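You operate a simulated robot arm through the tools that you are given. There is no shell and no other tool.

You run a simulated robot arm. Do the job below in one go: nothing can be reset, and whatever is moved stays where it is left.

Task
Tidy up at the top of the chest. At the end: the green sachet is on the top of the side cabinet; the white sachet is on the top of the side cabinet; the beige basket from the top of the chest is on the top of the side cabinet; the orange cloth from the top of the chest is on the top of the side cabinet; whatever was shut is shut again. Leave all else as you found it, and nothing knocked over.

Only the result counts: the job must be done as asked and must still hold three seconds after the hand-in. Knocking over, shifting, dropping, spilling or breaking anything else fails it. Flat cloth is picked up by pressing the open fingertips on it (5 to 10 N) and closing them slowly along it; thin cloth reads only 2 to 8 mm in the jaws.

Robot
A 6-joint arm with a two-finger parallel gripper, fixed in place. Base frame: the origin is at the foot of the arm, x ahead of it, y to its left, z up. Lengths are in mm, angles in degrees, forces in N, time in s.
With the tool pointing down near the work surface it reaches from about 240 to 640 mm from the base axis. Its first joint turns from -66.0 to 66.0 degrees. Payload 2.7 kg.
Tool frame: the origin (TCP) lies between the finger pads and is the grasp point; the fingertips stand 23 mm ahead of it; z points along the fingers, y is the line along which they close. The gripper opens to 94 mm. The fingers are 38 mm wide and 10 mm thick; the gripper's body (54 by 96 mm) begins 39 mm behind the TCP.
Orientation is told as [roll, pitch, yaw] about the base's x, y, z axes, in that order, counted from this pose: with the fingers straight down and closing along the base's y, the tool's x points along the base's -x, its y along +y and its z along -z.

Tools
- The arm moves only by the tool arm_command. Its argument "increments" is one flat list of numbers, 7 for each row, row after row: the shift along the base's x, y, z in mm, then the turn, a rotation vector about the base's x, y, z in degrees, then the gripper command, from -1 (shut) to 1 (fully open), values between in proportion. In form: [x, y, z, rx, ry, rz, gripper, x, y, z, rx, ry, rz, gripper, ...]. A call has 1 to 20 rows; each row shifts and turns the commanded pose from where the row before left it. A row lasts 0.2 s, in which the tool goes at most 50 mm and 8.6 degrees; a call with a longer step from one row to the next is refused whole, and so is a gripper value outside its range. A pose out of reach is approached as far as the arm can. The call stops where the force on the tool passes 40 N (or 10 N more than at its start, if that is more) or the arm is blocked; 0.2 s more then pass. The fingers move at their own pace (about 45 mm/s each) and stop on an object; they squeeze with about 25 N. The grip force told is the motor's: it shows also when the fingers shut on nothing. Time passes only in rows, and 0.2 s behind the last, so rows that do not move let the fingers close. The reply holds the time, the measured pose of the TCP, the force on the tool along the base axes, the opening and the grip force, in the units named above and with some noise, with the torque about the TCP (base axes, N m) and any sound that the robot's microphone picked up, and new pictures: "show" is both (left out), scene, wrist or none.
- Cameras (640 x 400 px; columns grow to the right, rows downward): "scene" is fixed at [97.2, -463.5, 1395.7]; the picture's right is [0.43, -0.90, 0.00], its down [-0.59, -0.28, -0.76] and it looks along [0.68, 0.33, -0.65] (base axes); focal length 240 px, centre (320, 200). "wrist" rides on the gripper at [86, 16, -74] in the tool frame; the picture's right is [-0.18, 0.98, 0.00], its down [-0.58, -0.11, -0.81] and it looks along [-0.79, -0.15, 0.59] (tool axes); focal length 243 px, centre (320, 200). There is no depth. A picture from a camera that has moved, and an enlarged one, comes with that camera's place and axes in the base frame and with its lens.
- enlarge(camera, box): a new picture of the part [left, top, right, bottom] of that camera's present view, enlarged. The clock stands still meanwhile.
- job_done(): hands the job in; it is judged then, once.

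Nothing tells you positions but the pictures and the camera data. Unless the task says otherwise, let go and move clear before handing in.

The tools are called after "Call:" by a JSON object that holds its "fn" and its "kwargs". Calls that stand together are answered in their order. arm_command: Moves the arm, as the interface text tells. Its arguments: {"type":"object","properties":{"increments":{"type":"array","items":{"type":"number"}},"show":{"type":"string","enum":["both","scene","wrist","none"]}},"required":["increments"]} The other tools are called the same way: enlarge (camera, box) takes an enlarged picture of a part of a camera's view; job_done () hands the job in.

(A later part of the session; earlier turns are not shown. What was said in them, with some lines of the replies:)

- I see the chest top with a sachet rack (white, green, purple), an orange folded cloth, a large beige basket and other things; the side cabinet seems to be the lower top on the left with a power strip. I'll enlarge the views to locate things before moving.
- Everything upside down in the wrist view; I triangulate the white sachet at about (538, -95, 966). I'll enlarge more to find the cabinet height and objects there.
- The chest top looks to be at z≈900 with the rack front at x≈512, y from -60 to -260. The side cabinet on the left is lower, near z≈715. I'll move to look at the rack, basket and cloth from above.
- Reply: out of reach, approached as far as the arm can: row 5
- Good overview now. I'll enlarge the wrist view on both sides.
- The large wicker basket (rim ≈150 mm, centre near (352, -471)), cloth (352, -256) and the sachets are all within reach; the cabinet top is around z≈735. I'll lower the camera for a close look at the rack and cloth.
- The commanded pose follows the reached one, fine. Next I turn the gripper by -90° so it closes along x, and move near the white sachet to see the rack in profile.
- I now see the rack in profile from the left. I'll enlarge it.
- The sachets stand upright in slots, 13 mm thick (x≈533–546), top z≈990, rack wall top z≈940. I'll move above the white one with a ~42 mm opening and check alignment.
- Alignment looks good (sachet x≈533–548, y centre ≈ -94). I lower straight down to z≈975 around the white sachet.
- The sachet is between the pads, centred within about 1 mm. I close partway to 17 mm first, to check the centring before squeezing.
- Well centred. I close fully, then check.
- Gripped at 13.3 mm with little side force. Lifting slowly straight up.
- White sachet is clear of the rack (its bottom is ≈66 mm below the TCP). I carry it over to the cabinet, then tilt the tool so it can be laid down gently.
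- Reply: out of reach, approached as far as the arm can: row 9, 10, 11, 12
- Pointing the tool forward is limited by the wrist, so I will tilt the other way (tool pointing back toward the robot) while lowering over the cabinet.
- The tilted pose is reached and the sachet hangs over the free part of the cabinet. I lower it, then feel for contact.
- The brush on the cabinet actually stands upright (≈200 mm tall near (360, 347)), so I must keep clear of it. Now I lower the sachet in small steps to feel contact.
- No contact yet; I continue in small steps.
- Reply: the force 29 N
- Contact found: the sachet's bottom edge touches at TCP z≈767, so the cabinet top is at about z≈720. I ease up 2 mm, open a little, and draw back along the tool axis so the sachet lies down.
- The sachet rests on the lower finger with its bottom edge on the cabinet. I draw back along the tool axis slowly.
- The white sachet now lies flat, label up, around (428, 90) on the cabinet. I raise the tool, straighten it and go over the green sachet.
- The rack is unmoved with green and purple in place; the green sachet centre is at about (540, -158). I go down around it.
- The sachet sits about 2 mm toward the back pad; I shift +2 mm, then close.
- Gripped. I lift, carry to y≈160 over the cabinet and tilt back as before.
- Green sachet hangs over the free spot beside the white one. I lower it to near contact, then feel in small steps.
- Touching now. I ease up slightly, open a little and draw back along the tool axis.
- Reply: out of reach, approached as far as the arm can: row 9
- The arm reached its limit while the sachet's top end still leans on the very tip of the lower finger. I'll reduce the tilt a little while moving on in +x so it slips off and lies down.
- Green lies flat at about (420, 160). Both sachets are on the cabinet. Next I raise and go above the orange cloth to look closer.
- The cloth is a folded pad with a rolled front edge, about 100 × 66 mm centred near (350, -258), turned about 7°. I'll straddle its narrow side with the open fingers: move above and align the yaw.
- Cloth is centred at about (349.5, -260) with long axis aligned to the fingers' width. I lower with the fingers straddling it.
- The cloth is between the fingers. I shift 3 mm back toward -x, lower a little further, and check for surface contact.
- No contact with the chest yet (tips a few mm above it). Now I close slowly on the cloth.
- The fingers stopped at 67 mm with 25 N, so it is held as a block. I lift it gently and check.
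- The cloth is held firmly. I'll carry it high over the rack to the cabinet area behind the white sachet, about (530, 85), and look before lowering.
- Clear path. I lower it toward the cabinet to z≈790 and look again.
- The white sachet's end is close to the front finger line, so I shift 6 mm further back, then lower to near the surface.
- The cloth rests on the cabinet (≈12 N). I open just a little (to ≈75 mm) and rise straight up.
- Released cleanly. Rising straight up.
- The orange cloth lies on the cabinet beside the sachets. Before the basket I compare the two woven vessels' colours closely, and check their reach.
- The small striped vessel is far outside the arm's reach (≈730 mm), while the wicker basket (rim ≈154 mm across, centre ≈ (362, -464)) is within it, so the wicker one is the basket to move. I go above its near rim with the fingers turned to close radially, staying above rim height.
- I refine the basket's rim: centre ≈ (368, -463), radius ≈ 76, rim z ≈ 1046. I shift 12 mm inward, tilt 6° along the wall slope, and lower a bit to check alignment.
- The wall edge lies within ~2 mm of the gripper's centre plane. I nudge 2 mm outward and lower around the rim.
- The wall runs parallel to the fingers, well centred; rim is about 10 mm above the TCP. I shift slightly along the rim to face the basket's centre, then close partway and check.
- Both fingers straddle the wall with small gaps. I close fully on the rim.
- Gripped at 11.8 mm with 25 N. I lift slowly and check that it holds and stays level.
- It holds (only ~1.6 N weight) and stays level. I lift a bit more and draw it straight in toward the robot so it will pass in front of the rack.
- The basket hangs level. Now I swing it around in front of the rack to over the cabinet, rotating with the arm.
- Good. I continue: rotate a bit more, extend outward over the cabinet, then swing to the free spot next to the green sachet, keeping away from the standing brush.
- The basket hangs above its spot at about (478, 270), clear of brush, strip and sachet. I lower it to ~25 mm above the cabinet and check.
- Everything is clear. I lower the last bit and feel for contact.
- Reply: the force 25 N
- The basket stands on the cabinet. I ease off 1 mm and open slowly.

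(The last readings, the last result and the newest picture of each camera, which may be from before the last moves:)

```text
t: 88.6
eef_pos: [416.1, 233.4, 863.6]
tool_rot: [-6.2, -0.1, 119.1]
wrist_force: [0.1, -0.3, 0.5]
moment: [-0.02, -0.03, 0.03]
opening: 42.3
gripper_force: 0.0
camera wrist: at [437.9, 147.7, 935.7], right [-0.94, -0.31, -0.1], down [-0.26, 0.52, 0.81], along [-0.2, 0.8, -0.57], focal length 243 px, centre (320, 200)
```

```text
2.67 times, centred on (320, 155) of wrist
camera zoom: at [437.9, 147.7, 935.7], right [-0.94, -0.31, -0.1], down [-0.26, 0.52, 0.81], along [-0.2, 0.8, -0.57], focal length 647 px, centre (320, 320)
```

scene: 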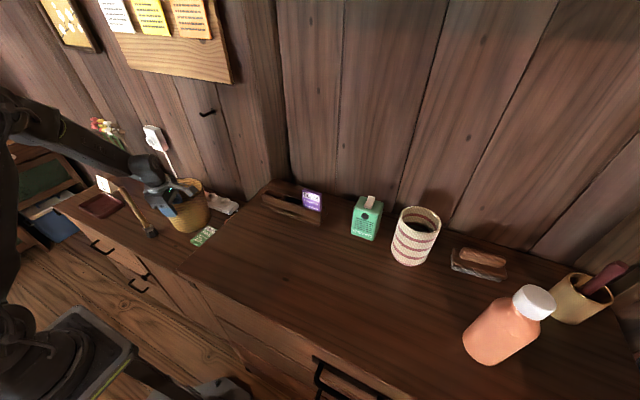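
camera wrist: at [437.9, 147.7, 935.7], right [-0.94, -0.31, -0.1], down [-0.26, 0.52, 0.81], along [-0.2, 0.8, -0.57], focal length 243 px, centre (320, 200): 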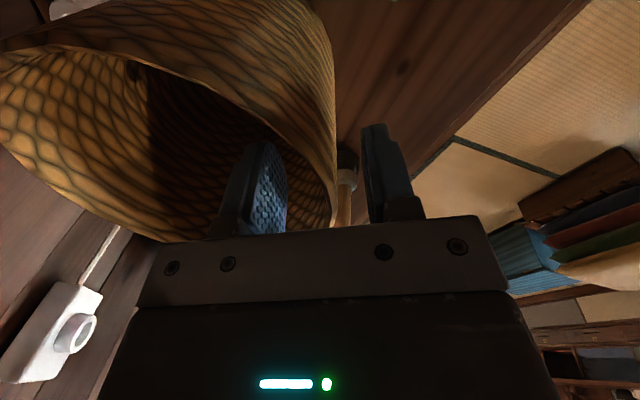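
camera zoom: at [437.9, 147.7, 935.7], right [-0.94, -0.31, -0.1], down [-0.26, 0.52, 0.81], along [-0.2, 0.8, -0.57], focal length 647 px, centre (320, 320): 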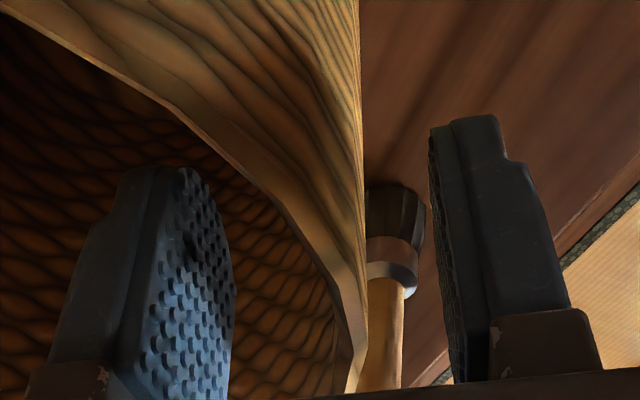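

Released: the basket stands upright. I rise along the finger axis to clear the rim.

Call:
{"fn": "arm_command", "kwargs": {"increments": [-0.9, -0.5, 8, 0, 0, 0, -0.1, -0.9, -0.5, 10, 0, 0, 0, -0.1, -1.4, -0.8, 15, 0, 0, 0, -0.1, -1.8, -1, 20, 0, 0, 0, -0.1, -1.8, -1, 25, 0, 0, 0, -0.1, 0, 0, 35, 0, 0, 0, -0.1, 0, 0, 40, 0, 0, 0, -0.1, 0, 0, 0, 0, 0, 0, -0.1], "show": "both"}}

Call:
{"fn": "enlarge", "kwargs": {"camera": "scene", "box": [60, 120, 280, 280]}}

```text
t: 90.4
eef_pos: [410.7, 232.0, 1018.4]
tool_rot: [-6.1, -0.1, 119.0]
wrist_force: [-0.9, 0.3, 0.0]
moment: [0.01, 0.01, -0.01]
opening: 42.5
gripper_force: 0.1
camera wrist: at [431.6, 146.3, 1090.1], right [-0.94, -0.31, -0.1], down [-0.26, 0.52, 0.81], along [-0.2, 0.8, -0.57], focal length 243 px, centre (320, 200)
```

scene: 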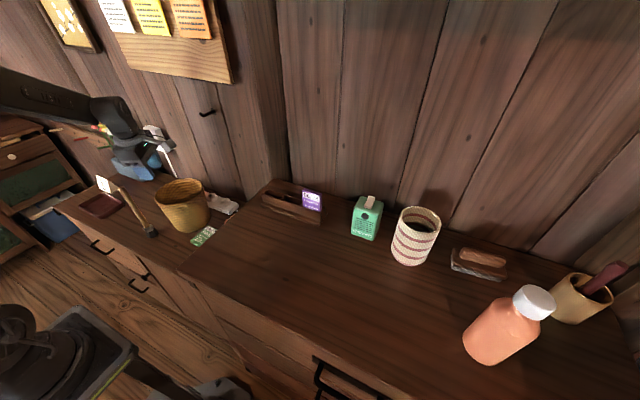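
wrist: 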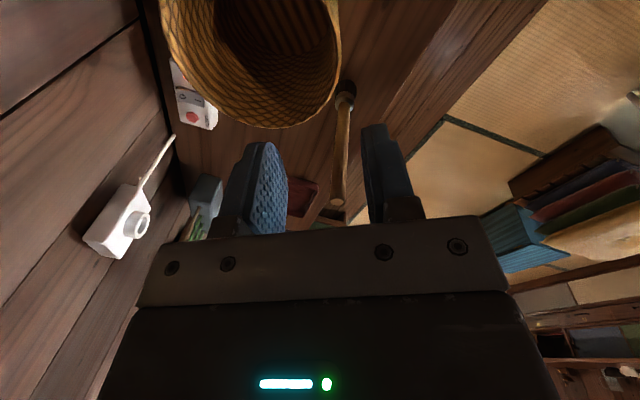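

```text
2.50 times, centred on (170, 200) of scene
camera zoom: at [97.2, -463.5, 1395.7], right [0.43, -0.9, 0.0], down [-0.59, -0.28, -0.76], along [0.68, 0.33, -0.65], focal length 601 px, centre (695, 200)
```

zoom: 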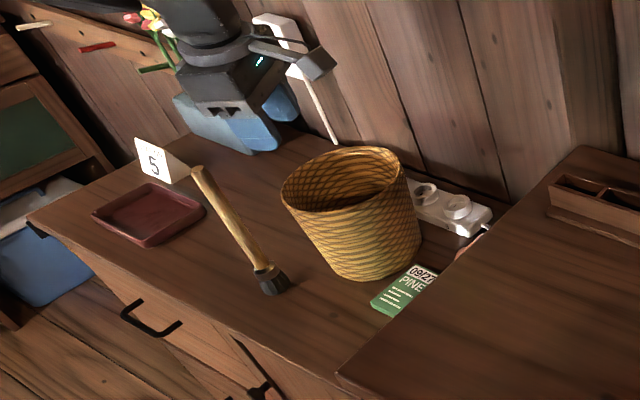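

The basket stands on the cabinet beside the green sachet; the brush is still upright. I swing away high and take a look over the cabinet.

Call:
{"fn": "arm_command", "kwargs": {"increments": [-3, -5, 10, 0, 0, -8, 0, -6, -8, 8, 0, 0, -8, 0, -6, -8, 8, 0, 0, -8, 0, -6, -8, 8, 0, 0, -8, 0, -6, -8, 8, 0, 0, -8, 0, -6, -8, 8, 0, 0, -8, 0, -6, -8, 8, 0, 0, -8, 0, -6, -8, 8, 0, 0, -8, 0, -6, -8, 8, 0, 0, -8, 0, -6, -8, 8, 0, 0, -8, 0, -6, -8, 8, 0, 0, -8, 0, -6, -8, 8, 0, 0, -8, 0, -6, -8, 8, 0, 0, -8, 0, -6, -8, 8, 0, 0, -8, 0, -6, -8, 0, 0, 0, -7, 0, 0, 0, 0, 0, 0, 0, 0], "show": "both"}}

```text
t: 93.8
eef_pos: [322.0, 113.9, 1130.9]
tool_rot: [-6.1, -0.1, 0.0]
wrist_force: [-1.1, -0.2, -0.4]
moment: [0.04, -0.01, -0.01]
opening: 46.6
gripper_force: 0.1
camera wrist: at [235.6, 139.4, 1203.0], right [0.18, 0.98, -0.1], down [0.58, -0.02, 0.81], along [0.79, -0.21, -0.57], focal length 243 px, centre (320, 200)
```

scene: 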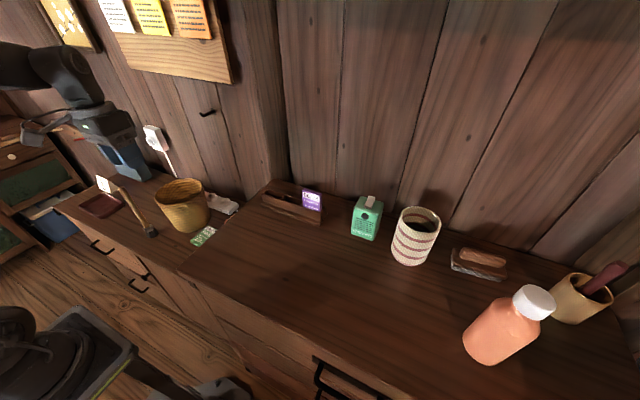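
wrist: 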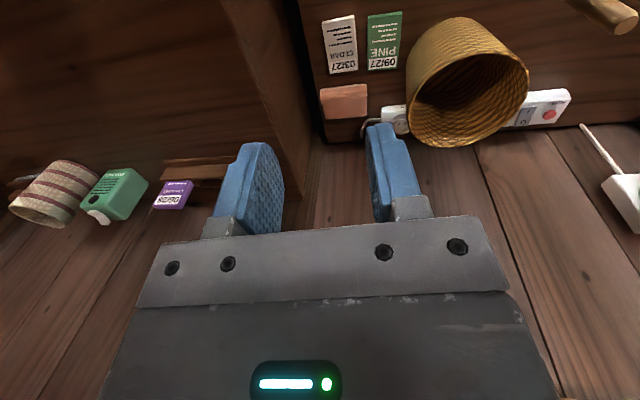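

Call:
{"fn": "enlarge", "kwargs": {"camera": "wrist", "box": [300, 0, 580, 175]}}

Call:
{"fn": "enlarge", "kwargs": {"camera": "wrist", "box": [0, 120, 260, 260]}}

Call:
{"fn": "enlarge", "kwargs": {"camera": "scene", "box": [340, 180, 520, 300]}}

```text
2.29 times, centred on (440, 88) of wrist
camera zoom: at [235.6, 139.4, 1203.0], right [0.18, 0.98, -0.1], down [0.58, -0.02, 0.81], along [0.79, -0.21, -0.57], focal length 555 px, centre (46, 457)
```

zoom: 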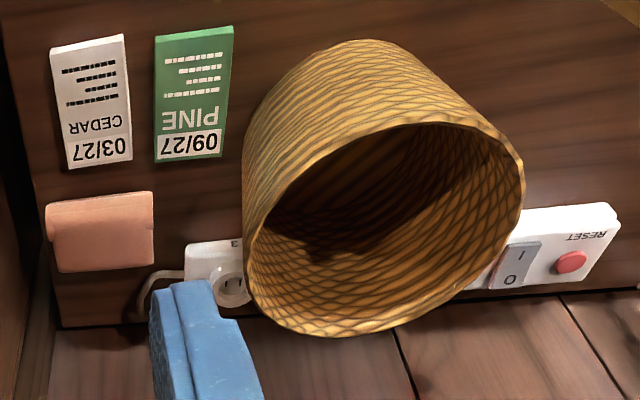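

```text
2.46 times, centred on (130, 190) of wrist
camera zoom: at [235.6, 139.4, 1203.0], right [0.18, 0.98, -0.1], down [0.58, -0.02, 0.81], along [0.79, -0.21, -0.57], focal length 597 px, centre (788, 225)
```

zoom: 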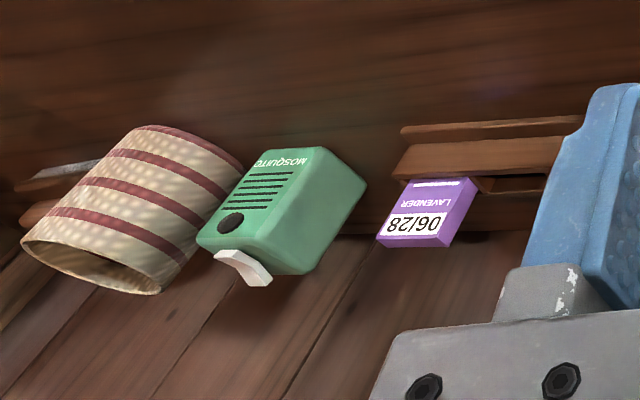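

```text
3.33 times, centred on (430, 240) of scene
camera zoom: at [97.2, -463.5, 1395.7], right [0.43, -0.9, 0.0], down [-0.59, -0.28, -0.76], along [0.68, 0.33, -0.65], focal length 801 px, centre (-47, 67)
```

zoom: 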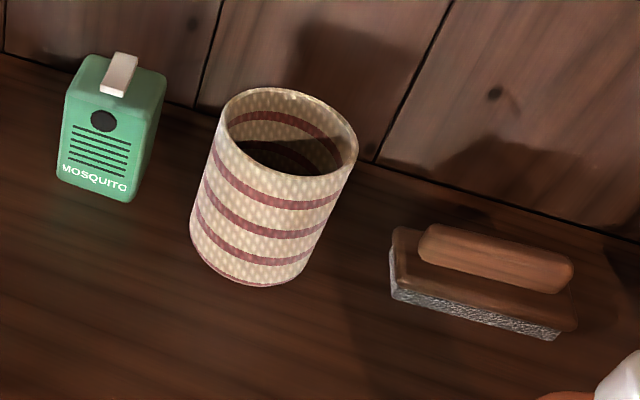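

All four items are on the cabinet. I verify the power strip, brush and rack haven't shifted, and move the arm back near its starting pose.

Call:
{"fn": "arm_command", "kwargs": {"increments": [20, -18, 8, 3, 0, 0, 0.5, 20, -18, 8, 3, 0, 0, 0.8, 20, -18, 8, 0, 0, 0, 1, 20, -18, 8, 0, 0, 0, 1, 20, -16, 8, 0, 0, 0, 1, 0, 0, 0, 0, 0, 0, 1], "show": "both"}}

Call:
{"fn": "enlarge", "kwargs": {"camera": "scene", "box": [60, 140, 260, 260]}}

Call:
{"fn": "enlarge", "kwargs": {"camera": "scene", "box": [240, 160, 340, 230]}}

```text
t: 95.2
eef_pos: [421.4, 23.8, 1171.3]
tool_rot: [-0.2, 0.0, 0.1]
wrist_force: [-0.5, -0.3, -0.4]
moment: [0.01, -0.02, 0.0]
opening: 93.8
gripper_force: 0.0
camera wrist: at [335.2, 41.4, 1245.0], right [0.18, 0.98, 0.0], down [0.58, -0.11, 0.81], along [0.79, -0.15, -0.59], focal length 243 px, centre (320, 200)
```

scene: 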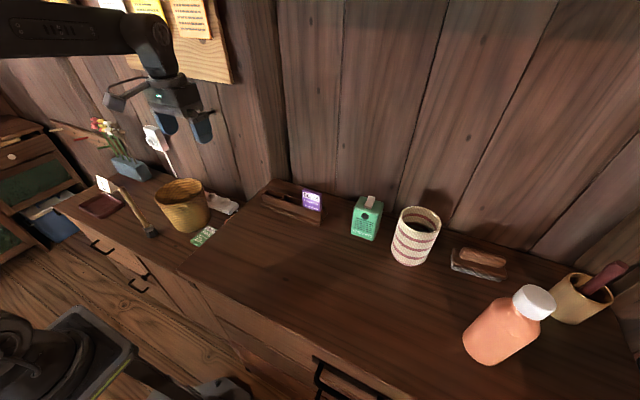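
wrist: 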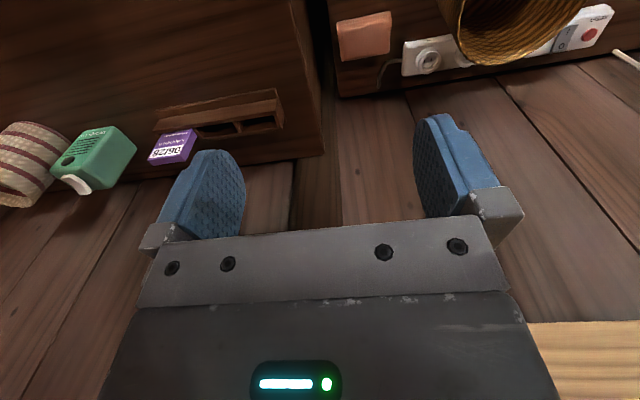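

```text
3.20 times, centred on (160, 200) of scene
camera zoom: at [97.2, -463.5, 1395.7], right [0.43, -0.9, 0.0], down [-0.59, -0.28, -0.76], along [0.68, 0.33, -0.65], focal length 769 px, centre (832, 200)
```

zoom: 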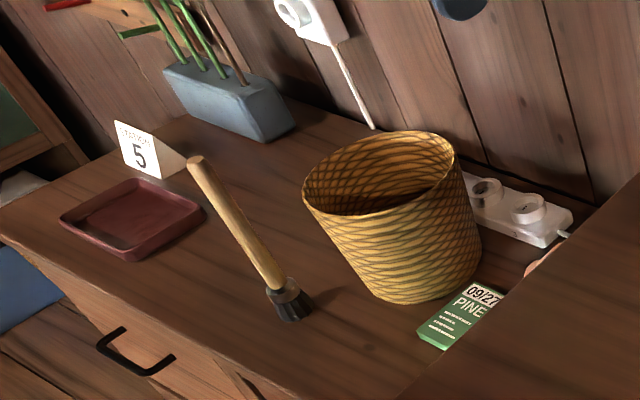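

```text
5.71 times, centred on (290, 195) of scene
camera zoom: at [97.2, -463.5, 1395.7], right [0.43, -0.9, 0.0], down [-0.59, -0.28, -0.76], along [0.68, 0.33, -0.65], focal length 1373 px, centre (491, 229)
```

zoom: 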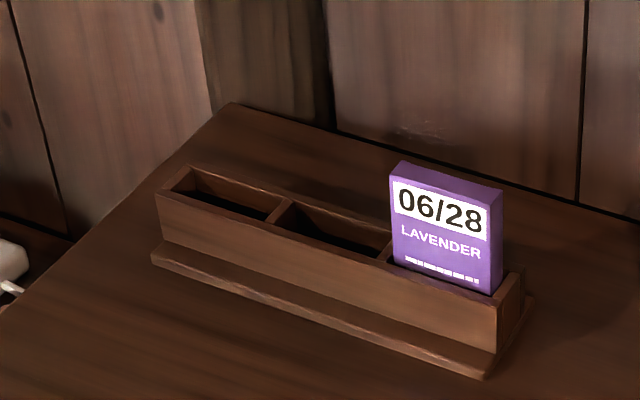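

The green and white sachets, the orange cloth and the wicker basket all rest on the side cabinet. The rack, brush, power strip and everything else look unmoved, and no door or drawer was opened. The gripper is empty and clear, so I hand the job in.

Call:
{"fn": "job_done", "kwargs": {}}

```text
The job is handed in.
```

The green sachet, the white sachet, the orange cloth and the wicker basket are all on top of the side cabinet, and I have handed the job in.

- **Which basket:** two woven vessels stood on the chest. I moved the plain wicker one. The small cream one with dark red stripes is about 730 mm from the base axis, outside the stated 640 mm reach, so I took the wicker one to be "the beige basket". That was a judgement call.
- **How they lie:** both sachets lie flat with their labels up. The cloth lies behind the white sachet, and the basket stands upright beside the green one.
- **Everything else:** in the last pictures the sachet rack, the power strip and the standing brush were where they started, and nothing had fallen over. I opened no door or drawer.

The gripper was empty and back near its starting position when I handed in.
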